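You operate a simulated robot arm through the tools that you are given. There is no shell and no other tool. Be economical: measure what you need, move in short steps, check, and stop when the job is done.

Carry out the task below with a simulated robot arm. There is one attempt and no reset: what you move stays moved.

## Task
Take the long packed coupling from the top of the packing table and put it in the leaks tray.

It is judged by the outcome, as a careful person would: the job done as asked, and still so three seconds after it is handed in. It fails if anything else is knocked over, pushed out of place, dropped, spilled or broken.

## Robot
A 7-joint arm with a two-finger parallel gripper, fixed in place. Base frame: the origin is at the foot of the arm, x ahead of it, y to its left, z up; the work surface is at about z = 0. Readings come in mm, rad, newtons and seconds.
With the tool pointing down near the work surface it reaches from about 240 to 620 mm from the base axis. Its first joint turns from -1.152 to 1.152 rad. Payload 2.6 kg.
The tool frame sits at the grasp point between the pads (the TCP): z along the fingers, y along the line on which they close. The tips reach 30 mm beyond it. The gripper opens to 94 mm. The fingers are 28 mm wide and 10 mm thick; the gripper's body (50 by 96 mm) begins 55 mm behind the TCP.
Orientation is that of the tool frame in the base frame, as a unit quaternion [w, x, y, z]. With the fingers straight down and closing along the base's y, the tool's x points along the base's -x, its y along +y and its z along -z.

## Interface
- The arm moves only by the tool arm_command. Its argument "targets" is a list of rows, each an object (a shift or turn left out is 0, a gripper value left out holds the last) with "dp": the shift along the tool's x, y, z in mm, a list of three; "spin": the turn about the tool's z in rad. In form: [{"dp": [x, y, z], "spin": spin}, ...]. A call has 1 to 20 rows; each row is the pose to reach, as a shift and turn from the pose commanded when the call began, along the tool's axes at that moment. "fingers" is the opening, from 0 (shut) to 1 (fully open), set as the call begins (left out, the last holds). A row lasts 0.2 s, in which the tool goes at most 50 mm and 0.15 rad; a call with a longer step from one row to the next is refused whole, and so is a gripper value outside its range. A pose out of reach is approached as far as the arm can. The call stops where the force on the tool passes 40 N (or 10 N more than at its start, if that is more) or the arm is blocked; 0.2 s more then pass. Each finger travels about 72 mm/s and halts on what it meets, pressing with about 24 N; the grip force reading is that of the motor and also rises with nothing between the fingers. The clock runs only during rows and for 0.2 s after the last one: add rows that repeat a pose to give the fingers time. The reply holds the time, the measured pose of the TCP, the force on the tool along the base axes, the opening and the grip force, in the units named above and with some noise, and new pictures: "views" is both (left out), scene, wrist or none.
- Cameras (640 x 400 px; columns grow to the right, rows downward): "scene" is fixed at [53.1, 453.2, 558.3]; the picture's right is [-0.55, -0.83, 0.00], its down [-0.51, 0.34, -0.79] and it looks along [0.66, -0.44, -0.61] (base axes); focal length 320 px, centre (320, 200). "wrist" rides on the gripper at [76, 14, -102] in the tool frame; the picture's right is [-0.18, 0.98, 0.00], its down [-0.75, -0.14, -0.64] and it looks along [-0.63, -0.12, 0.77] (tool axes); focal length 243 px, centre (320, 200). There is no depth. A picture from a camera that has moved, and an enlarged one, comes with that camera's place and axes in the base frame and with its lens.
- enlarge(camera, box): a new picture of the part [left, top, right, bottom] of that camera's present view, enlarged. The clock stands still meanwhile.
- close_job(): hands the job in; it is judged then, once.

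Go step by step. Nothing tells you positions but the pictures and the camera data: compare them with the known pose of the tool, close in by small moves and look again before you grip or let go. The budget is 90 turns and 170 pictures, counting those below and the enlarged ones. Unless the task says otherwise, let go and move clear before handing in, and close with one line.

The tools are called after "Call:" as a command line: name --argument value ..., lists and objects as JSON in quotes. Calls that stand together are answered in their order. arm_command: Moves the arm, as the interface text tells. Its arguments: {"type":"object","properties":{"targets":{"type":"array","items":{"type":"object","properties":{"dp":{"type":"array","items":{"type":"number"}},"spin":{"type":"number"}}}},"fingers":{"type":"number"},"views":{"type":"string","enum":["both","scene","wrist","none"]}},"required":["targets"]} The other tools are called the same way: enlarge (camera, box) takes an enlarged picture of a part of a camera's view; close_job () hands the job in.

At the start:

```text
clock: 0.0
eef_pos: [351.9, 242.5, 330.3]
orientation: [0.0, 0.0, 1.0, -0.001]
ft_force: [0.0, -0.3, 0.9]
opening: 94.0
grasp_force: 0.0
```

scene: 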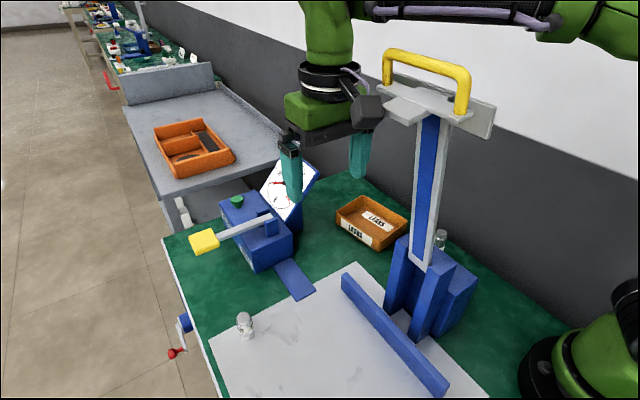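
wrist: 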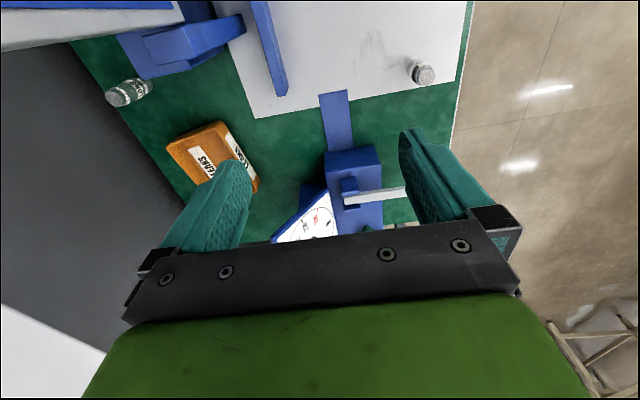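

I see a green workbench with a leaks tray, a gauge stand, a press, and a grey table beyond holding an orange divided tray. I'll enlarge these to find the coupling.

Call:
enlarge --camera "scene" --box '[120, 60, 320, 185]'

Call:
enlarge --camera "scene" --box '[160, 160, 480, 360]'

Call:
enlarge --camera "wrist" --box '[80, 0, 480, 250]'

```text
3.20 times, centred on (220, 122) of scene
camera zoom: at [53.1, 453.2, 558.3], right [-0.55, -0.83, 0.0], down [-0.51, 0.34, -0.79], along [0.66, -0.44, -0.61], focal length 1023 px, centre (640, 448)
```

zoom: 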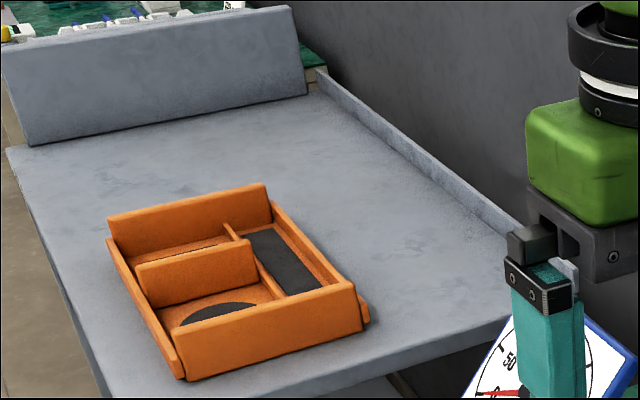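

```text
2.00 times, centred on (320, 260) of scene
camera zoom: at [53.1, 453.2, 558.3], right [-0.55, -0.83, 0.0], down [-0.51, 0.34, -0.79], along [0.66, -0.44, -0.61], focal length 639 px, centre (320, 80)
```

zoom: 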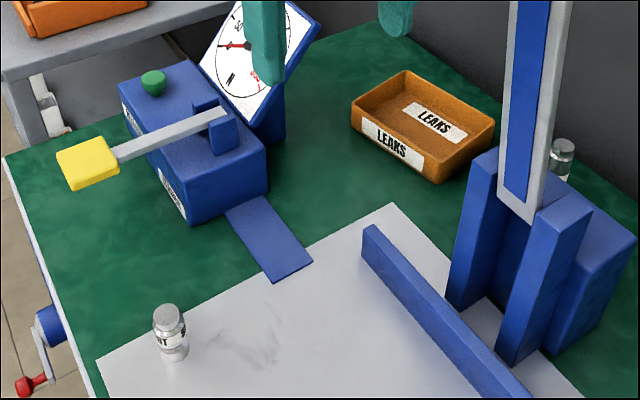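

```text
1.60 times, centred on (280, 125) of wrist
camera zoom: at [274.9, 256.3, 431.7], right [0.19, 0.98, 0.0], down [0.75, -0.14, 0.64], along [0.63, -0.12, -0.77], focal length 388 px, centre (384, 320)
```

zoom: 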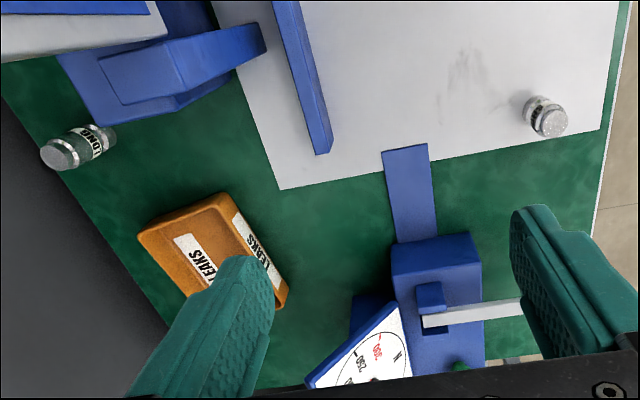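

The two small jars read like "LONG" (behind the press) and "SHORT" (on the sheet). There is also something below the grey table. I'll look closer at all of them.

Call:
enlarge --camera "scene" --box '[150, 115, 246, 175]'

Call:
enlarge --camera "scene" --box '[156, 185, 220, 225]'

Call:
enlarge --camera "wrist" --box '[90, 60, 186, 120]'

Call:
enlarge --camera "scene" --box '[213, 300, 277, 340]'

Call:
enlarge --camera "scene" --box '[70, 0, 230, 100]'

Call:
enlarge --camera "scene" --box '[410, 215, 474, 255]'

```text
6.67 times, centred on (198, 145) of scene
camera zoom: at [53.1, 453.2, 558.3], right [-0.55, -0.83, 0.0], down [-0.51, 0.34, -0.79], along [0.66, -0.44, -0.61], focal length 2131 px, centre (1133, 567)
```

zoom: 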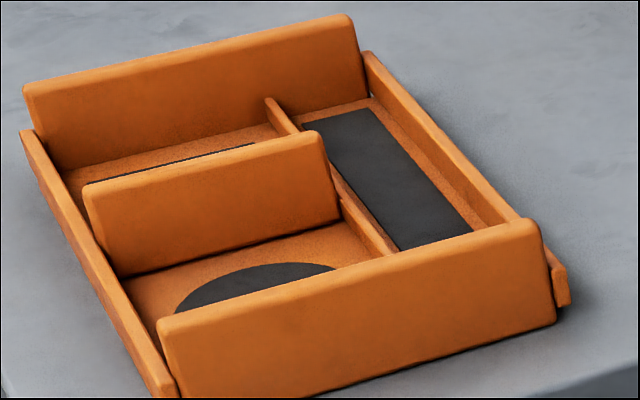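

```text
10.00 times, centred on (188, 205) of scene
camera zoom: at [53.1, 453.2, 558.3], right [-0.55, -0.83, 0.0], down [-0.51, 0.34, -0.79], along [0.66, -0.44, -0.61], focal length 3197 px, centre (1640, 150)
```

zoom: 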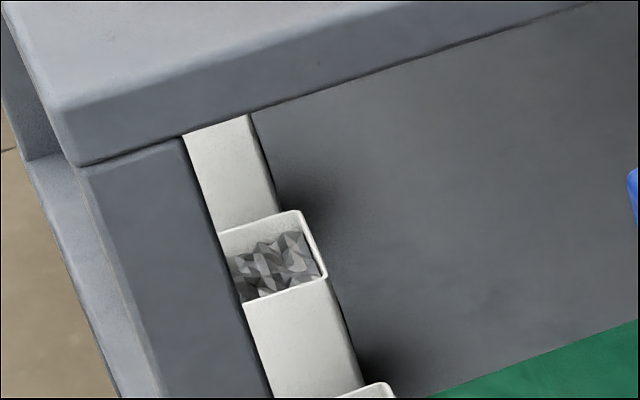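

```text
6.67 times, centred on (138, 90) of wrist
camera zoom: at [274.9, 256.3, 431.7], right [0.19, 0.98, 0.0], down [0.75, -0.14, 0.64], along [0.63, -0.12, -0.77], focal length 1618 px, centre (1533, 933)
```

zoom: 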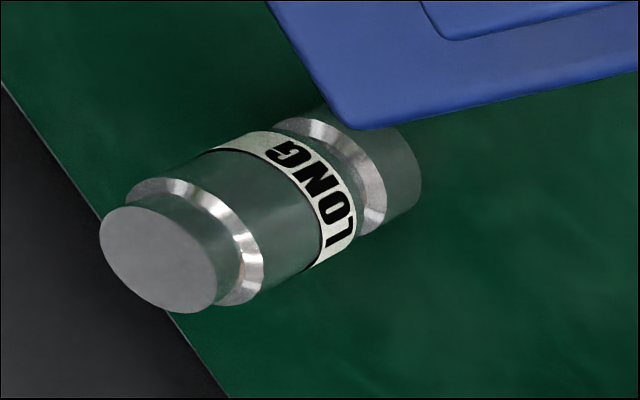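

```text
10.00 times, centred on (245, 320) of scene
camera zoom: at [53.1, 453.2, 558.3], right [-0.55, -0.83, 0.0], down [-0.51, 0.34, -0.79], along [0.66, -0.44, -0.61], focal length 3197 px, centre (1070, -1000)
```

zoom: 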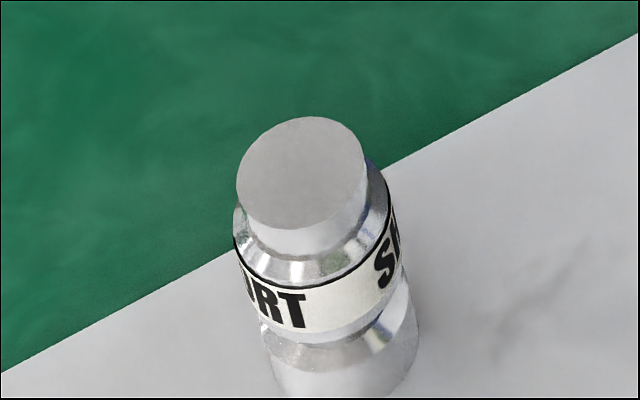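

```text
4.00 times, centred on (150, 50) of scene
camera zoom: at [53.1, 453.2, 558.3], right [-0.55, -0.83, 0.0], down [-0.51, 0.34, -0.79], along [0.66, -0.44, -0.61], focal length 1279 px, centre (1000, 800)
```

zoom: 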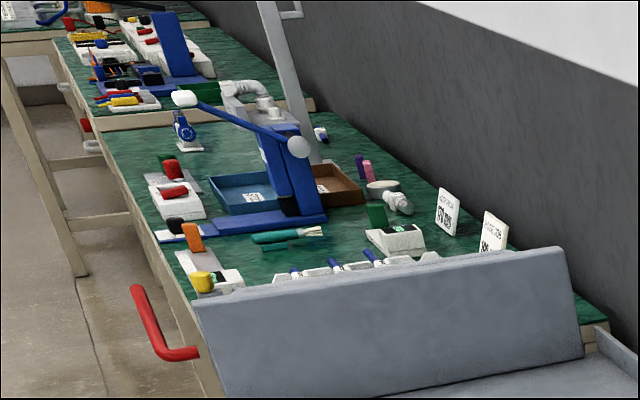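

```text
10.00 times, centred on (442, 235) of scene
camera zoom: at [53.1, 453.2, 558.3], right [-0.55, -0.83, 0.0], down [-0.51, 0.34, -0.79], along [0.66, -0.44, -0.61], focal length 3197 px, centre (-900, -150)
```

zoom: 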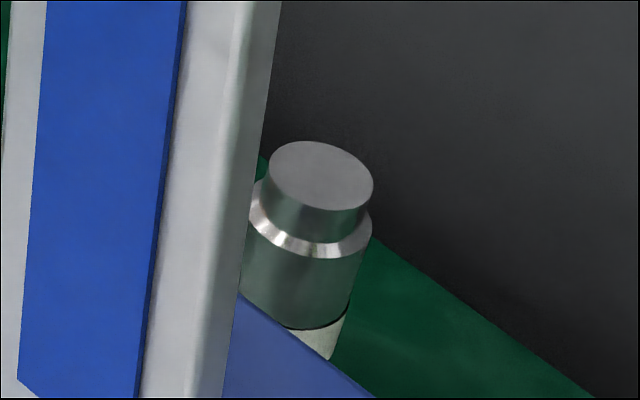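

The LONG coupling stands upright near (328, -45), with its top at z≈80, behind the press and near the wall. Next I'll turn the wrist camera toward the press to map its raised lever before coming near.

Call:
arm_command --targets '[{"dp": [-10, 0, 0], "spin": 0.14}, {"dp": [-20, 0, 0], "spin": 0.28}, {"dp": [-30, 0, 0], "spin": 0.42}, {"dp": [-40, 0, 0], "spin": 0.56}, {"dp": [-50, 0, 0], "spin": 0.7}, {"dp": [-50, 0, 0], "spin": 0.84}, {"dp": [-50, 0, 0], "spin": 0.98}, {"dp": [-50, 0, 0], "spin": 1.12}, {"dp": [-50, 0, 0], "spin": 1.26}, {"dp": [-50, 0, 0], "spin": 1.4}, {"dp": [-50, 0, 0], "spin": 1.54}, {"dp": [-50, 0, 0], "spin": 1.57}]'

```text
clock: 2.6
eef_pos: [401.7, 242.9, 330.1]
orientation: [0.0, 0.709, 0.706, 0.0]
ft_force: [-0.9, -0.8, -0.2]
opening: 94.1
grasp_force: 0.1
camera wrist: at [415.8, 318.0, 431.8], right [0.98, -0.19, 0.0], down [-0.14, -0.75, 0.64], along [-0.12, -0.63, -0.77], focal length 243 px, centre (320, 200)
```

scene: 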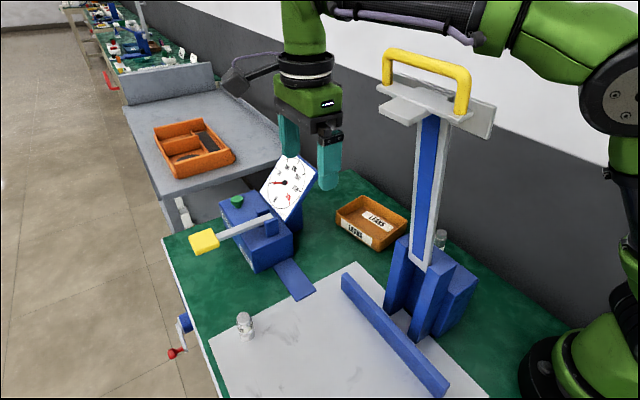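
wrist: 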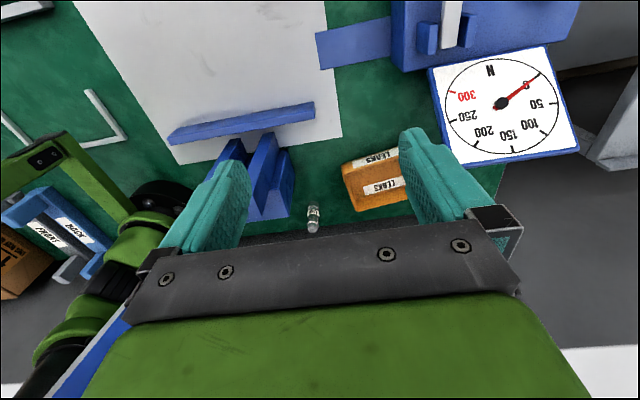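

A new area appears near the base, with a labelled holder. I'll look at it closely.

Call:
enlarge --camera "wrist" --box '[0, 70, 240, 220]'

Call:
enlarge --camera "wrist" --box '[200, 100, 424, 240]'

```text
2.67 times, centred on (120, 145) of wrist
camera zoom: at [415.8, 318.0, 431.8], right [0.98, -0.19, 0.0], down [-0.14, -0.75, 0.64], along [-0.12, -0.63, -0.77], focal length 647 px, centre (853, 347)
```

zoom: 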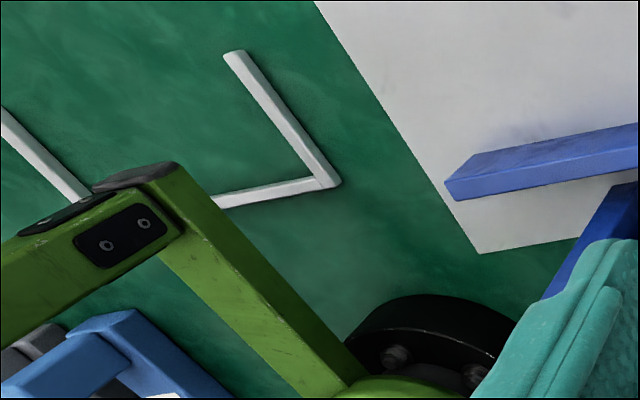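

```text
2.86 times, centred on (312, 170) of wrist
camera zoom: at [415.8, 318.0, 431.8], right [0.98, -0.19, 0.0], down [-0.14, -0.75, 0.64], along [-0.12, -0.63, -0.77], focal length 693 px, centre (343, 286)
```

zoom: 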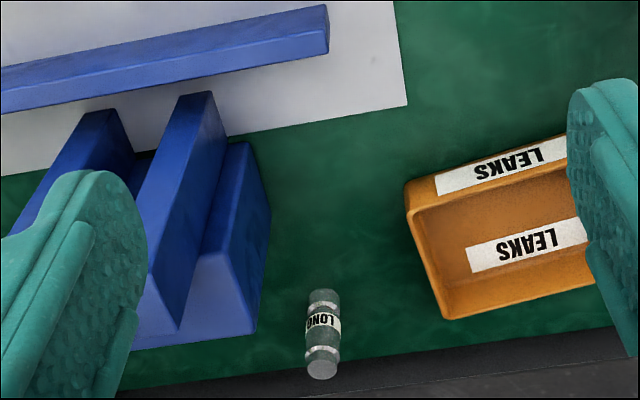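

The coupling triangulates to about (330, -43) with its base on the bench. The LEAKS tray is centred near (470, 20), and the press lever rises near x≈265, y≈105–170, up to z≈490. I'll go up and out first so the arm swings clear of the lever.

Call:
arm_command --targets '[{"dp": [0, 20, -20]}, {"dp": [0, 40, -40]}, {"dp": [0, 60, -60]}, {"dp": [0, 80, -80]}, {"dp": [-20, 90, -100]}, {"dp": [-50, 90, -100]}]' --views "scene"

```text
clock: 4.0
eef_pos: [447.5, 228.7, 382.9]
orientation: [0.0, 0.707, 0.707, 0.001]
ft_force: [0.2, -0.7, -0.3]
opening: 93.6
grasp_force: 0.1
out of reach, approached as far as the arm can: row 3, 4, 5, 6
```

scene: 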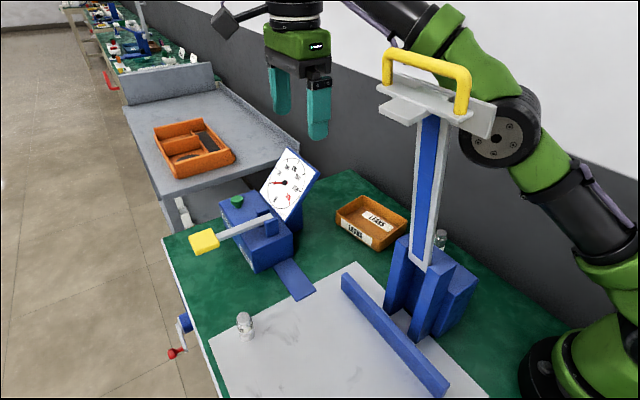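

The elbow stays on the wall side of the lever, so swinging toward -y moves it away from the lever. I'll go lower and swing toward the coupling in short steps.

Call:
arm_command --targets '[{"dp": [-10, -20, 30]}, {"dp": [-30, -40, 60]}, {"dp": [-50, -50, 80]}, {"dp": [-80, -50, 80]}]' --views "scene"

```text
clock: 5.0
eef_pos: [400.8, 149.3, 305.4]
orientation: [0.001, 0.707, 0.707, 0.001]
ft_force: [-0.4, -0.5, -0.4]
opening: 94.0
grasp_force: 0.1
```

scene: 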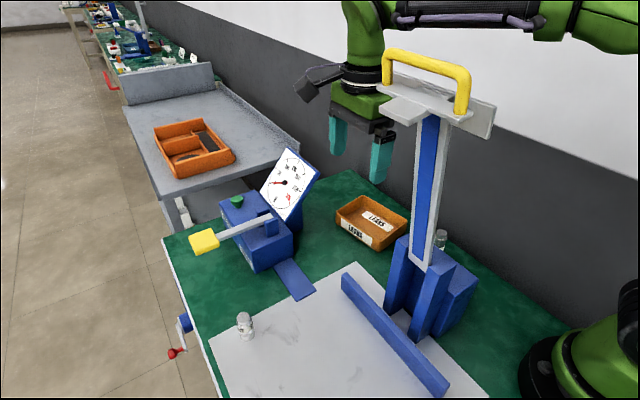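

Now at (401, 149, 305) with a clear path. I'll swing on to y≈-43, staying at x≈400.

Call:
arm_command --targets '[{"dp": [-30, 0, 0]}, {"dp": [-60, 0, 0]}, {"dp": [-90, 0, 0]}, {"dp": [-120, 0, 0]}, {"dp": [-150, 0, 0]}, {"dp": [-192, 0, 0]}]'

```text
clock: 6.4
eef_pos: [398.8, -42.5, 307.9]
orientation: [0.0, 0.707, 0.707, 0.0]
ft_force: [-0.2, -0.4, 0.4]
opening: 93.9
grasp_force: 0.1
camera wrist: at [413.2, 32.3, 409.0], right [0.98, -0.18, 0.0], down [-0.14, -0.75, 0.64], along [-0.12, -0.63, -0.77], focal length 243 px, centre (320, 200)
```

scene: 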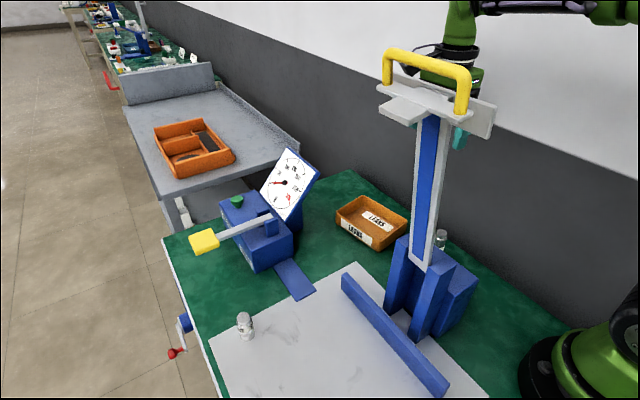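
wrist: 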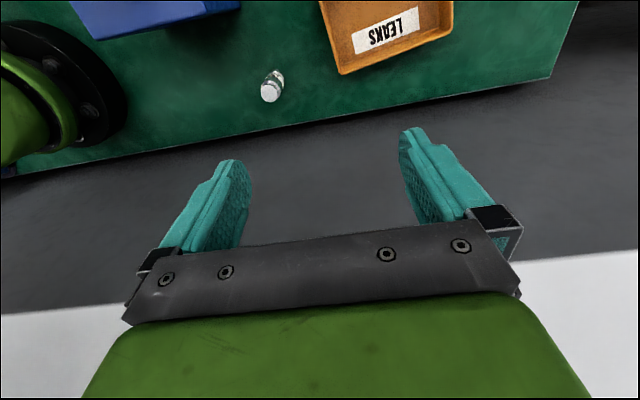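

The coupling is confirmed at about (331, -46). I'll move above it and descend to z≈150 to check.

Call:
arm_command --targets '[{"dp": [-1, -30, 30]}, {"dp": [-3, -67, 60]}, {"dp": [-3, -67, 90]}, {"dp": [-3, -67, 120]}, {"dp": [-3, -67, 155]}, {"dp": [-3, -67, 155]}]' --fingers 0.8

```text
clock: 7.8
eef_pos: [332.7, -47.0, 153.4]
orientation: [0.0, 0.708, 0.706, 0.0]
ft_force: [0.0, -0.5, 0.4]
opening: 75.0
grasp_force: 0.1
camera wrist: at [347.2, 28.3, 255.2], right [0.98, -0.19, 0.0], down [-0.14, -0.75, 0.64], along [-0.12, -0.63, -0.77], focal length 243 px, centre (320, 200)
```

scene: 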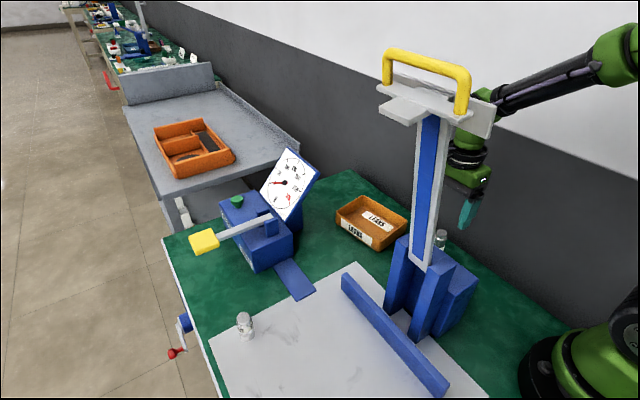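
wrist: 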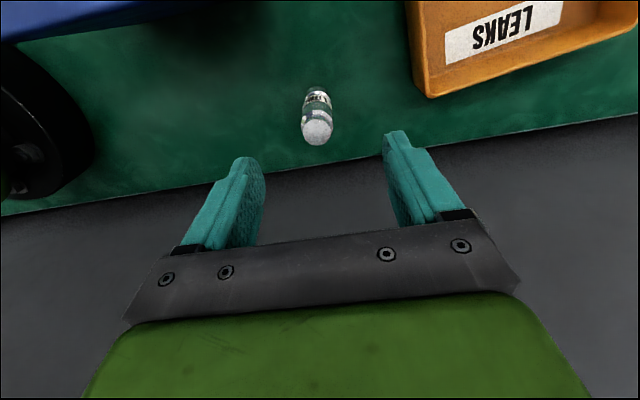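

The coupling sits centred under the gripper at (331, -46). I'll descend to a grasp height of z≈50.

Call:
arm_command --targets '[{"dp": [1, -1, 25]}, {"dp": [1, -1, 50]}, {"dp": [1, -1, 75]}, {"dp": [1, -1, 103]}, {"dp": [1, -1, 103]}]' --views "wrist"

```text
clock: 9.0
eef_pos: [336.3, -48.0, 50.5]
orientation: [-0.001, 0.707, 0.707, 0.0]
ft_force: [-0.1, 0.2, -1.1]
opening: 75.4
grasp_force: 0.0
camera wrist: at [349.6, 27.3, 152.0], right [0.98, -0.19, 0.0], down [-0.14, -0.75, 0.64], along [-0.12, -0.63, -0.77], focal length 243 px, centre (320, 200)
```

wrist: 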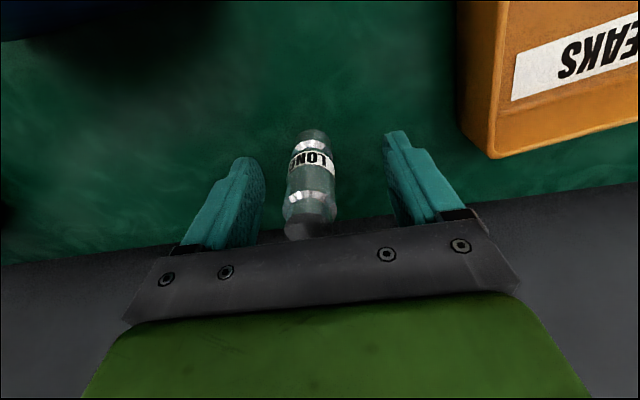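

The tool drifted about 5 mm to +x, so I'll recentre and then close.

Call:
arm_command --targets '[{"dp": [2, -5, 0]}, {"dp": [2, -5, 0]}]' --views "wrist"

```text
clock: 9.6
eef_pos: [330.3, -45.8, 50.9]
orientation: [0.0, 0.707, 0.707, 0.0]
ft_force: [-0.3, -0.1, -0.1]
opening: 75.0
grasp_force: 0.0
camera wrist: at [344.4, 28.8, 151.7], right [0.98, -0.18, 0.0], down [-0.14, -0.75, 0.64], along [-0.12, -0.63, -0.77], focal length 243 px, centre (320, 200)
```

wrist: 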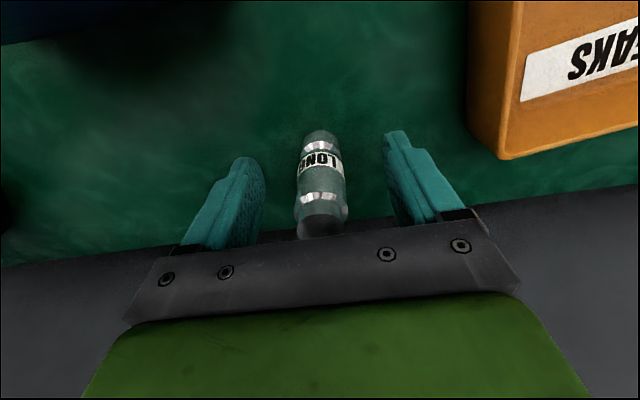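

Centred. Closing the fingers now.

Call:
arm_command --targets '[{"dp": [0, 0, 0]}, {"dp": [0, 0, 0]}, {"dp": [0, 0, 0]}, {"dp": [0, 0, 0]}, {"dp": [0, 0, 0]}]' --fingers 0 --views "wrist"

```text
clock: 10.8
eef_pos: [330.6, -46.2, 49.7]
orientation: [0.0, 0.708, 0.707, 0.0]
ft_force: [0.7, -0.5, 1.0]
opening: 26.2
grasp_force: 23.8
camera wrist: at [344.5, 28.8, 151.8], right [0.98, -0.18, 0.0], down [-0.14, -0.75, 0.64], along [-0.12, -0.63, -0.77], focal length 243 px, centre (320, 200)
```

wrist: 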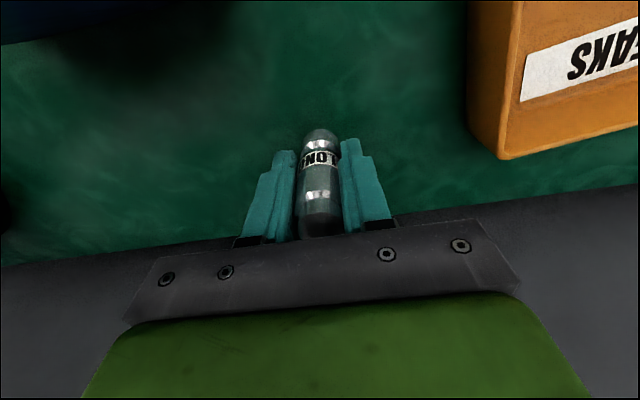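

Gripped at 26 mm with 24 N. Lifting straight up to z≈170.

Call:
arm_command --targets '[{"dp": [0, 0, -15]}, {"dp": [0, 0, -40]}, {"dp": [0, 0, -70]}, {"dp": [0, 0, -100]}, {"dp": [0, 0, -120]}, {"dp": [0, 0, -120]}]' --views "wrist"

```text
clock: 12.2
eef_pos: [329.3, -44.4, 168.7]
orientation: [-0.001, 0.707, 0.707, 0.0]
ft_force: [0.0, 0.1, -1.6]
opening: 26.1
grasp_force: 23.5
camera wrist: at [343.5, 31.5, 270.3], right [0.98, -0.18, 0.0], down [-0.14, -0.75, 0.64], along [-0.12, -0.63, -0.77], focal length 243 px, centre (320, 200)
```

wrist: 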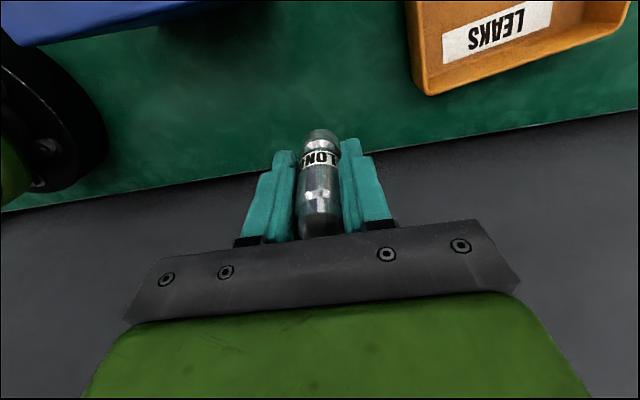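

Holding firmly. Now moving towards the tray at height, staying a little short of it so I can measure it.

Call:
arm_command --targets '[{"dp": [10, 35, 0]}, {"dp": [25, 70, 0]}, {"dp": [40, 105, 0]}, {"dp": [55, 135, 0]}, {"dp": [55, 135, 0]}]'

```text
clock: 13.4
eef_pos: [461.8, 11.0, 168.3]
orientation: [0.0, 0.708, 0.706, 0.001]
ft_force: [-0.2, 0.4, -1.8]
opening: 26.4
grasp_force: 23.8
camera wrist: at [475.8, 87.0, 270.7], right [0.98, -0.19, 0.0], down [-0.14, -0.75, 0.64], along [-0.12, -0.63, -0.77], focal length 243 px, centre (320, 200)
```

scene: 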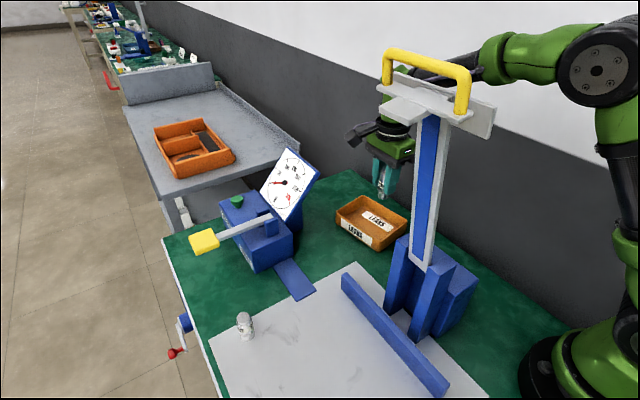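
wrist: 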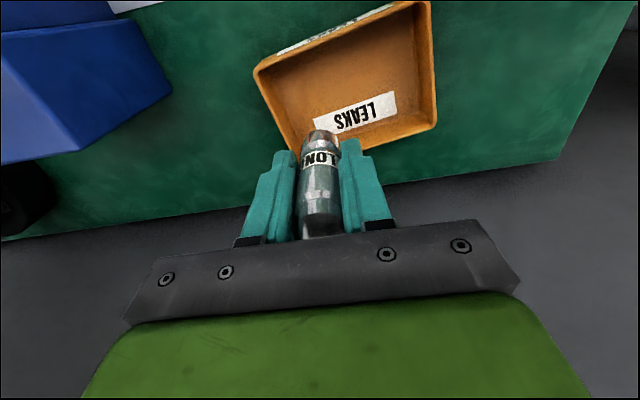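

The tray spans roughly x 411–570, y -39 to 69, and is slightly rotated, with its centre near (490, 10). I'll centre over it and descend partway.

Call:
arm_command --targets '[{"dp": [0, 28, 0]}, {"dp": [0, 28, 20]}, {"dp": [0, 28, 45]}, {"dp": [0, 28, 60]}, {"dp": [0, 28, 60]}]'

```text
clock: 14.6
eef_pos: [489.2, 10.3, 109.1]
orientation: [0.0, 0.707, 0.707, 0.0]
ft_force: [-0.1, -0.9, -0.7]
opening: 26.2
grasp_force: 23.7
camera wrist: at [503.0, 86.0, 209.8], right [0.98, -0.18, 0.0], down [-0.14, -0.75, 0.64], along [-0.12, -0.63, -0.77], focal length 243 px, centre (320, 200)
```

scene: 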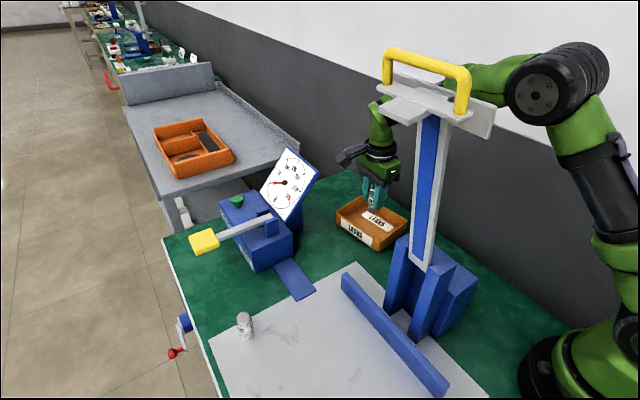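
wrist: 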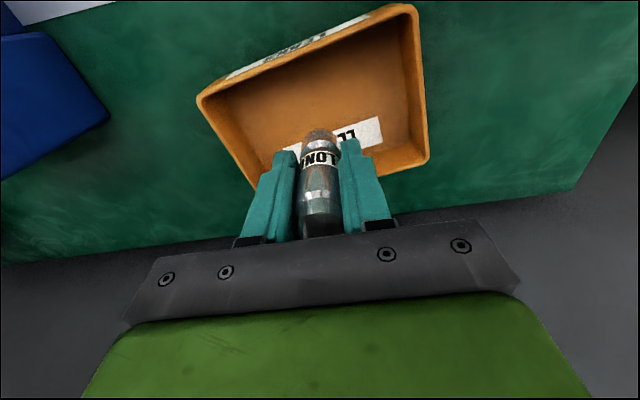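

The tool is well centred over the tray. Descending into it now, slowly near the floor.

Call:
arm_command --targets '[{"dp": [0, 1, 20]}, {"dp": [0, 1, 38]}, {"dp": [0, 1, 47]}, {"dp": [0, 1, 50]}, {"dp": [0, 1, 50]}]'

```text
clock: 15.8
eef_pos: [492.3, 8.8, 59.5]
orientation: [-0.001, 0.707, 0.707, -0.001]
ft_force: [0.0, 0.4, -0.5]
opening: 26.2
grasp_force: 23.7
camera wrist: at [506.3, 84.6, 161.6], right [0.98, -0.18, 0.0], down [-0.14, -0.75, 0.64], along [-0.12, -0.63, -0.77], focal length 243 px, centre (320, 200)
```

scene: 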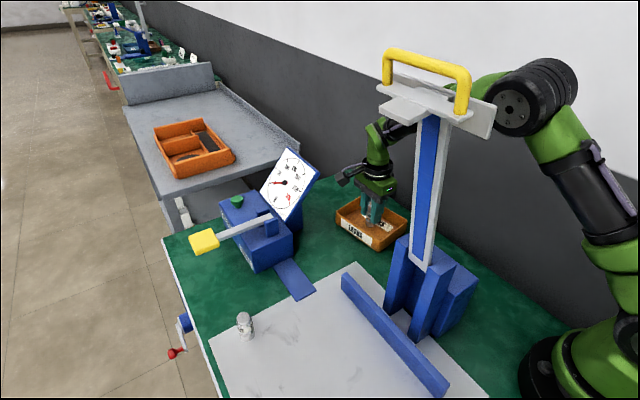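
wrist: 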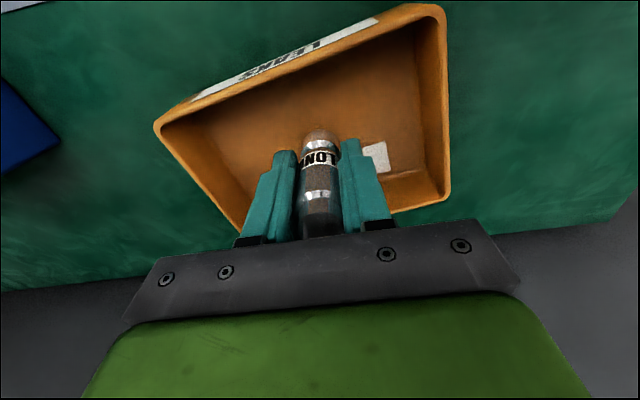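

Creeping down 2 mm at a time while watching the vertical force for contact.

Call:
arm_command --targets '[{"dp": [0, 0, 1]}, {"dp": [0, 0, 2]}, {"dp": [0, 0, 3]}, {"dp": [0, 0, 3]}]' --views "none"

Call:
arm_command --targets '[{"dp": [0, 0, 1]}, {"dp": [0, 0, 2]}, {"dp": [0, 0, 2]}]' --views "none"

```text
clock: 16.8
eef_pos: [490.8, 9.5, 56.3]
orientation: [0.0, 0.707, 0.707, 0.0]
ft_force: [-1.0, 0.0, -0.8]
opening: 26.4
grasp_force: 24.1
```

```text
clock: 17.6
eef_pos: [492.3, 11.1, 53.9]
orientation: [0.0, 0.707, 0.707, 0.0]
ft_force: [-1.0, 0.3, -2.1]
opening: 26.1
grasp_force: 23.7
```

No contact yet, so I'll continue in 1 mm steps.

Call:
arm_command --targets '[{"dp": [0, 0, 1]}, {"dp": [0, 0, 1]}]' --views "none"

Call:
arm_command --targets '[{"dp": [0, 0, 1]}, {"dp": [0, 0, 1]}]' --views "wrist"

```text
clock: 18.2
eef_pos: [492.7, 11.0, 53.6]
orientation: [0.001, 0.707, 0.707, 0.001]
ft_force: [-2.6, 0.9, 9.4]
opening: 26.4
grasp_force: 24.3
```

```text
clock: 18.8
eef_pos: [493.5, 10.1, 54.2]
orientation: [0.001, 0.708, 0.706, 0.001]
ft_force: [-10.3, -0.3, 26.0]
opening: 26.6
grasp_force: 23.9
camera wrist: at [506.7, 86.7, 155.7], right [0.98, -0.19, 0.0], down [-0.14, -0.75, 0.64], along [-0.12, -0.63, -0.77], focal length 243 px, centre (320, 200)
```

wrist: 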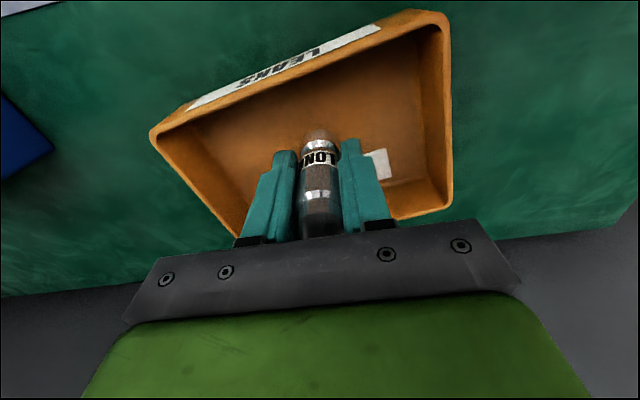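

Contact with the tray floor. I'll back off about 1.5 mm to relieve the force, then open.

Call:
arm_command --targets '[{"dp": [0, 0, -1]}, {"dp": [0, 0, -1.7]}, {"dp": [0, 0, -1.7]}]' --views "none"

```text
clock: 19.6
eef_pos: [492.7, 12.2, 53.7]
orientation: [0.0, 0.707, 0.707, 0.0]
ft_force: [3.1, -0.7, 7.5]
opening: 26.0
grasp_force: 24.1
```

Light contact remains, so the coupling is resting on the floor. Opening the fingers.

Call:
arm_command --targets '[{"dp": [0, 0, -0.3]}, {"dp": [0, 0, -0.3]}, {"dp": [0, 0, -0.3]}, {"dp": [0, 0, -0.3]}]' --fingers 0.6 --views "wrist"

```text
clock: 20.6
eef_pos: [492.3, 10.8, 54.5]
orientation: [-0.001, 0.707, 0.707, 0.0]
ft_force: [0.3, 0.9, 0.7]
opening: 56.4
grasp_force: 0.1
camera wrist: at [506.6, 86.6, 155.9], right [0.98, -0.18, 0.0], down [-0.14, -0.75, 0.64], along [-0.12, -0.63, -0.77], focal length 243 px, centre (320, 200)
```

wrist: 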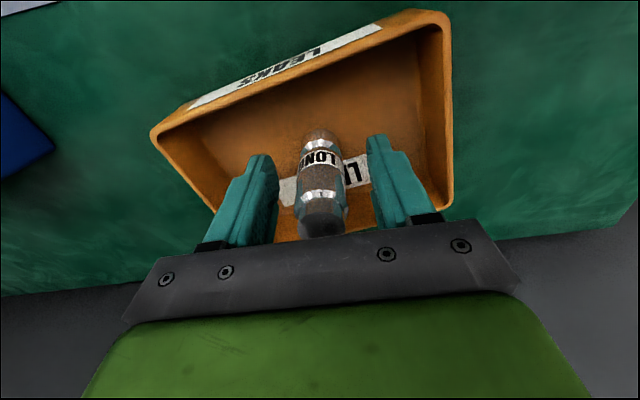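

It stands free and upright. Retreating straight up.

Call:
arm_command --targets '[{"dp": [0, 0, -15]}, {"dp": [0, 0, -40]}, {"dp": [0, 0, -70]}, {"dp": [0, 0, -100]}, {"dp": [0, 0, -130]}, {"dp": [0, 0, -150]}, {"dp": [0, 0, -150]}]'

```text
clock: 22.2
eef_pos: [490.7, 11.6, 202.0]
orientation: [-0.001, 0.707, 0.707, 0.0]
ft_force: [-0.4, 0.3, 0.5]
opening: 56.5
grasp_force: 0.0
camera wrist: at [504.7, 87.2, 304.5], right [0.98, -0.18, 0.0], down [-0.14, -0.75, 0.64], along [-0.12, -0.63, -0.77], focal length 243 px, centre (320, 200)
```

scene: 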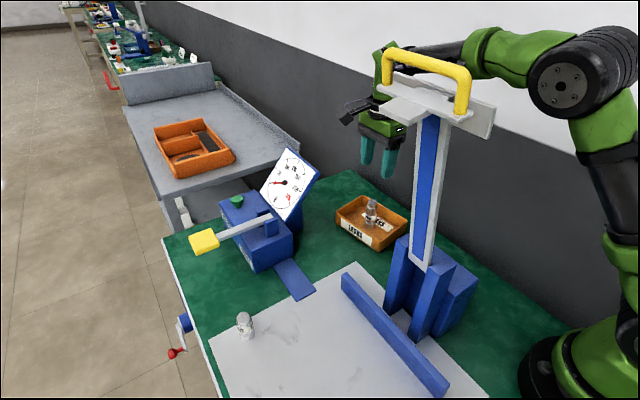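
wrist: 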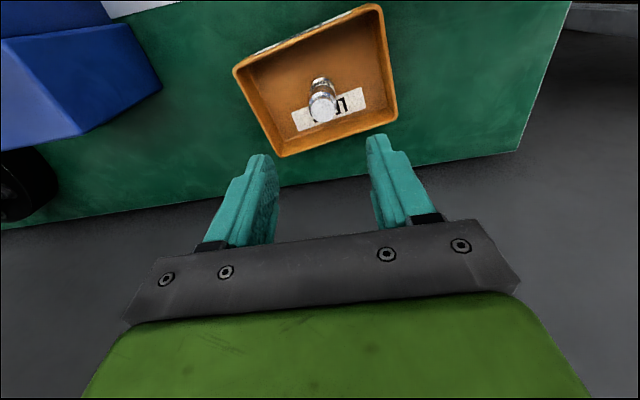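

The LONG coupling stands upright in the LEAKS tray. The gripper is clear and nothing else has moved, so I'm handing in.

Call:
close_job

```text
The job is handed in.
```

The coupling labelled LONG is standing upright in the LEAKS tray, the gripper has moved clear, and nothing else was disturbed in the last pictures; I took the green bench to be the packing table.
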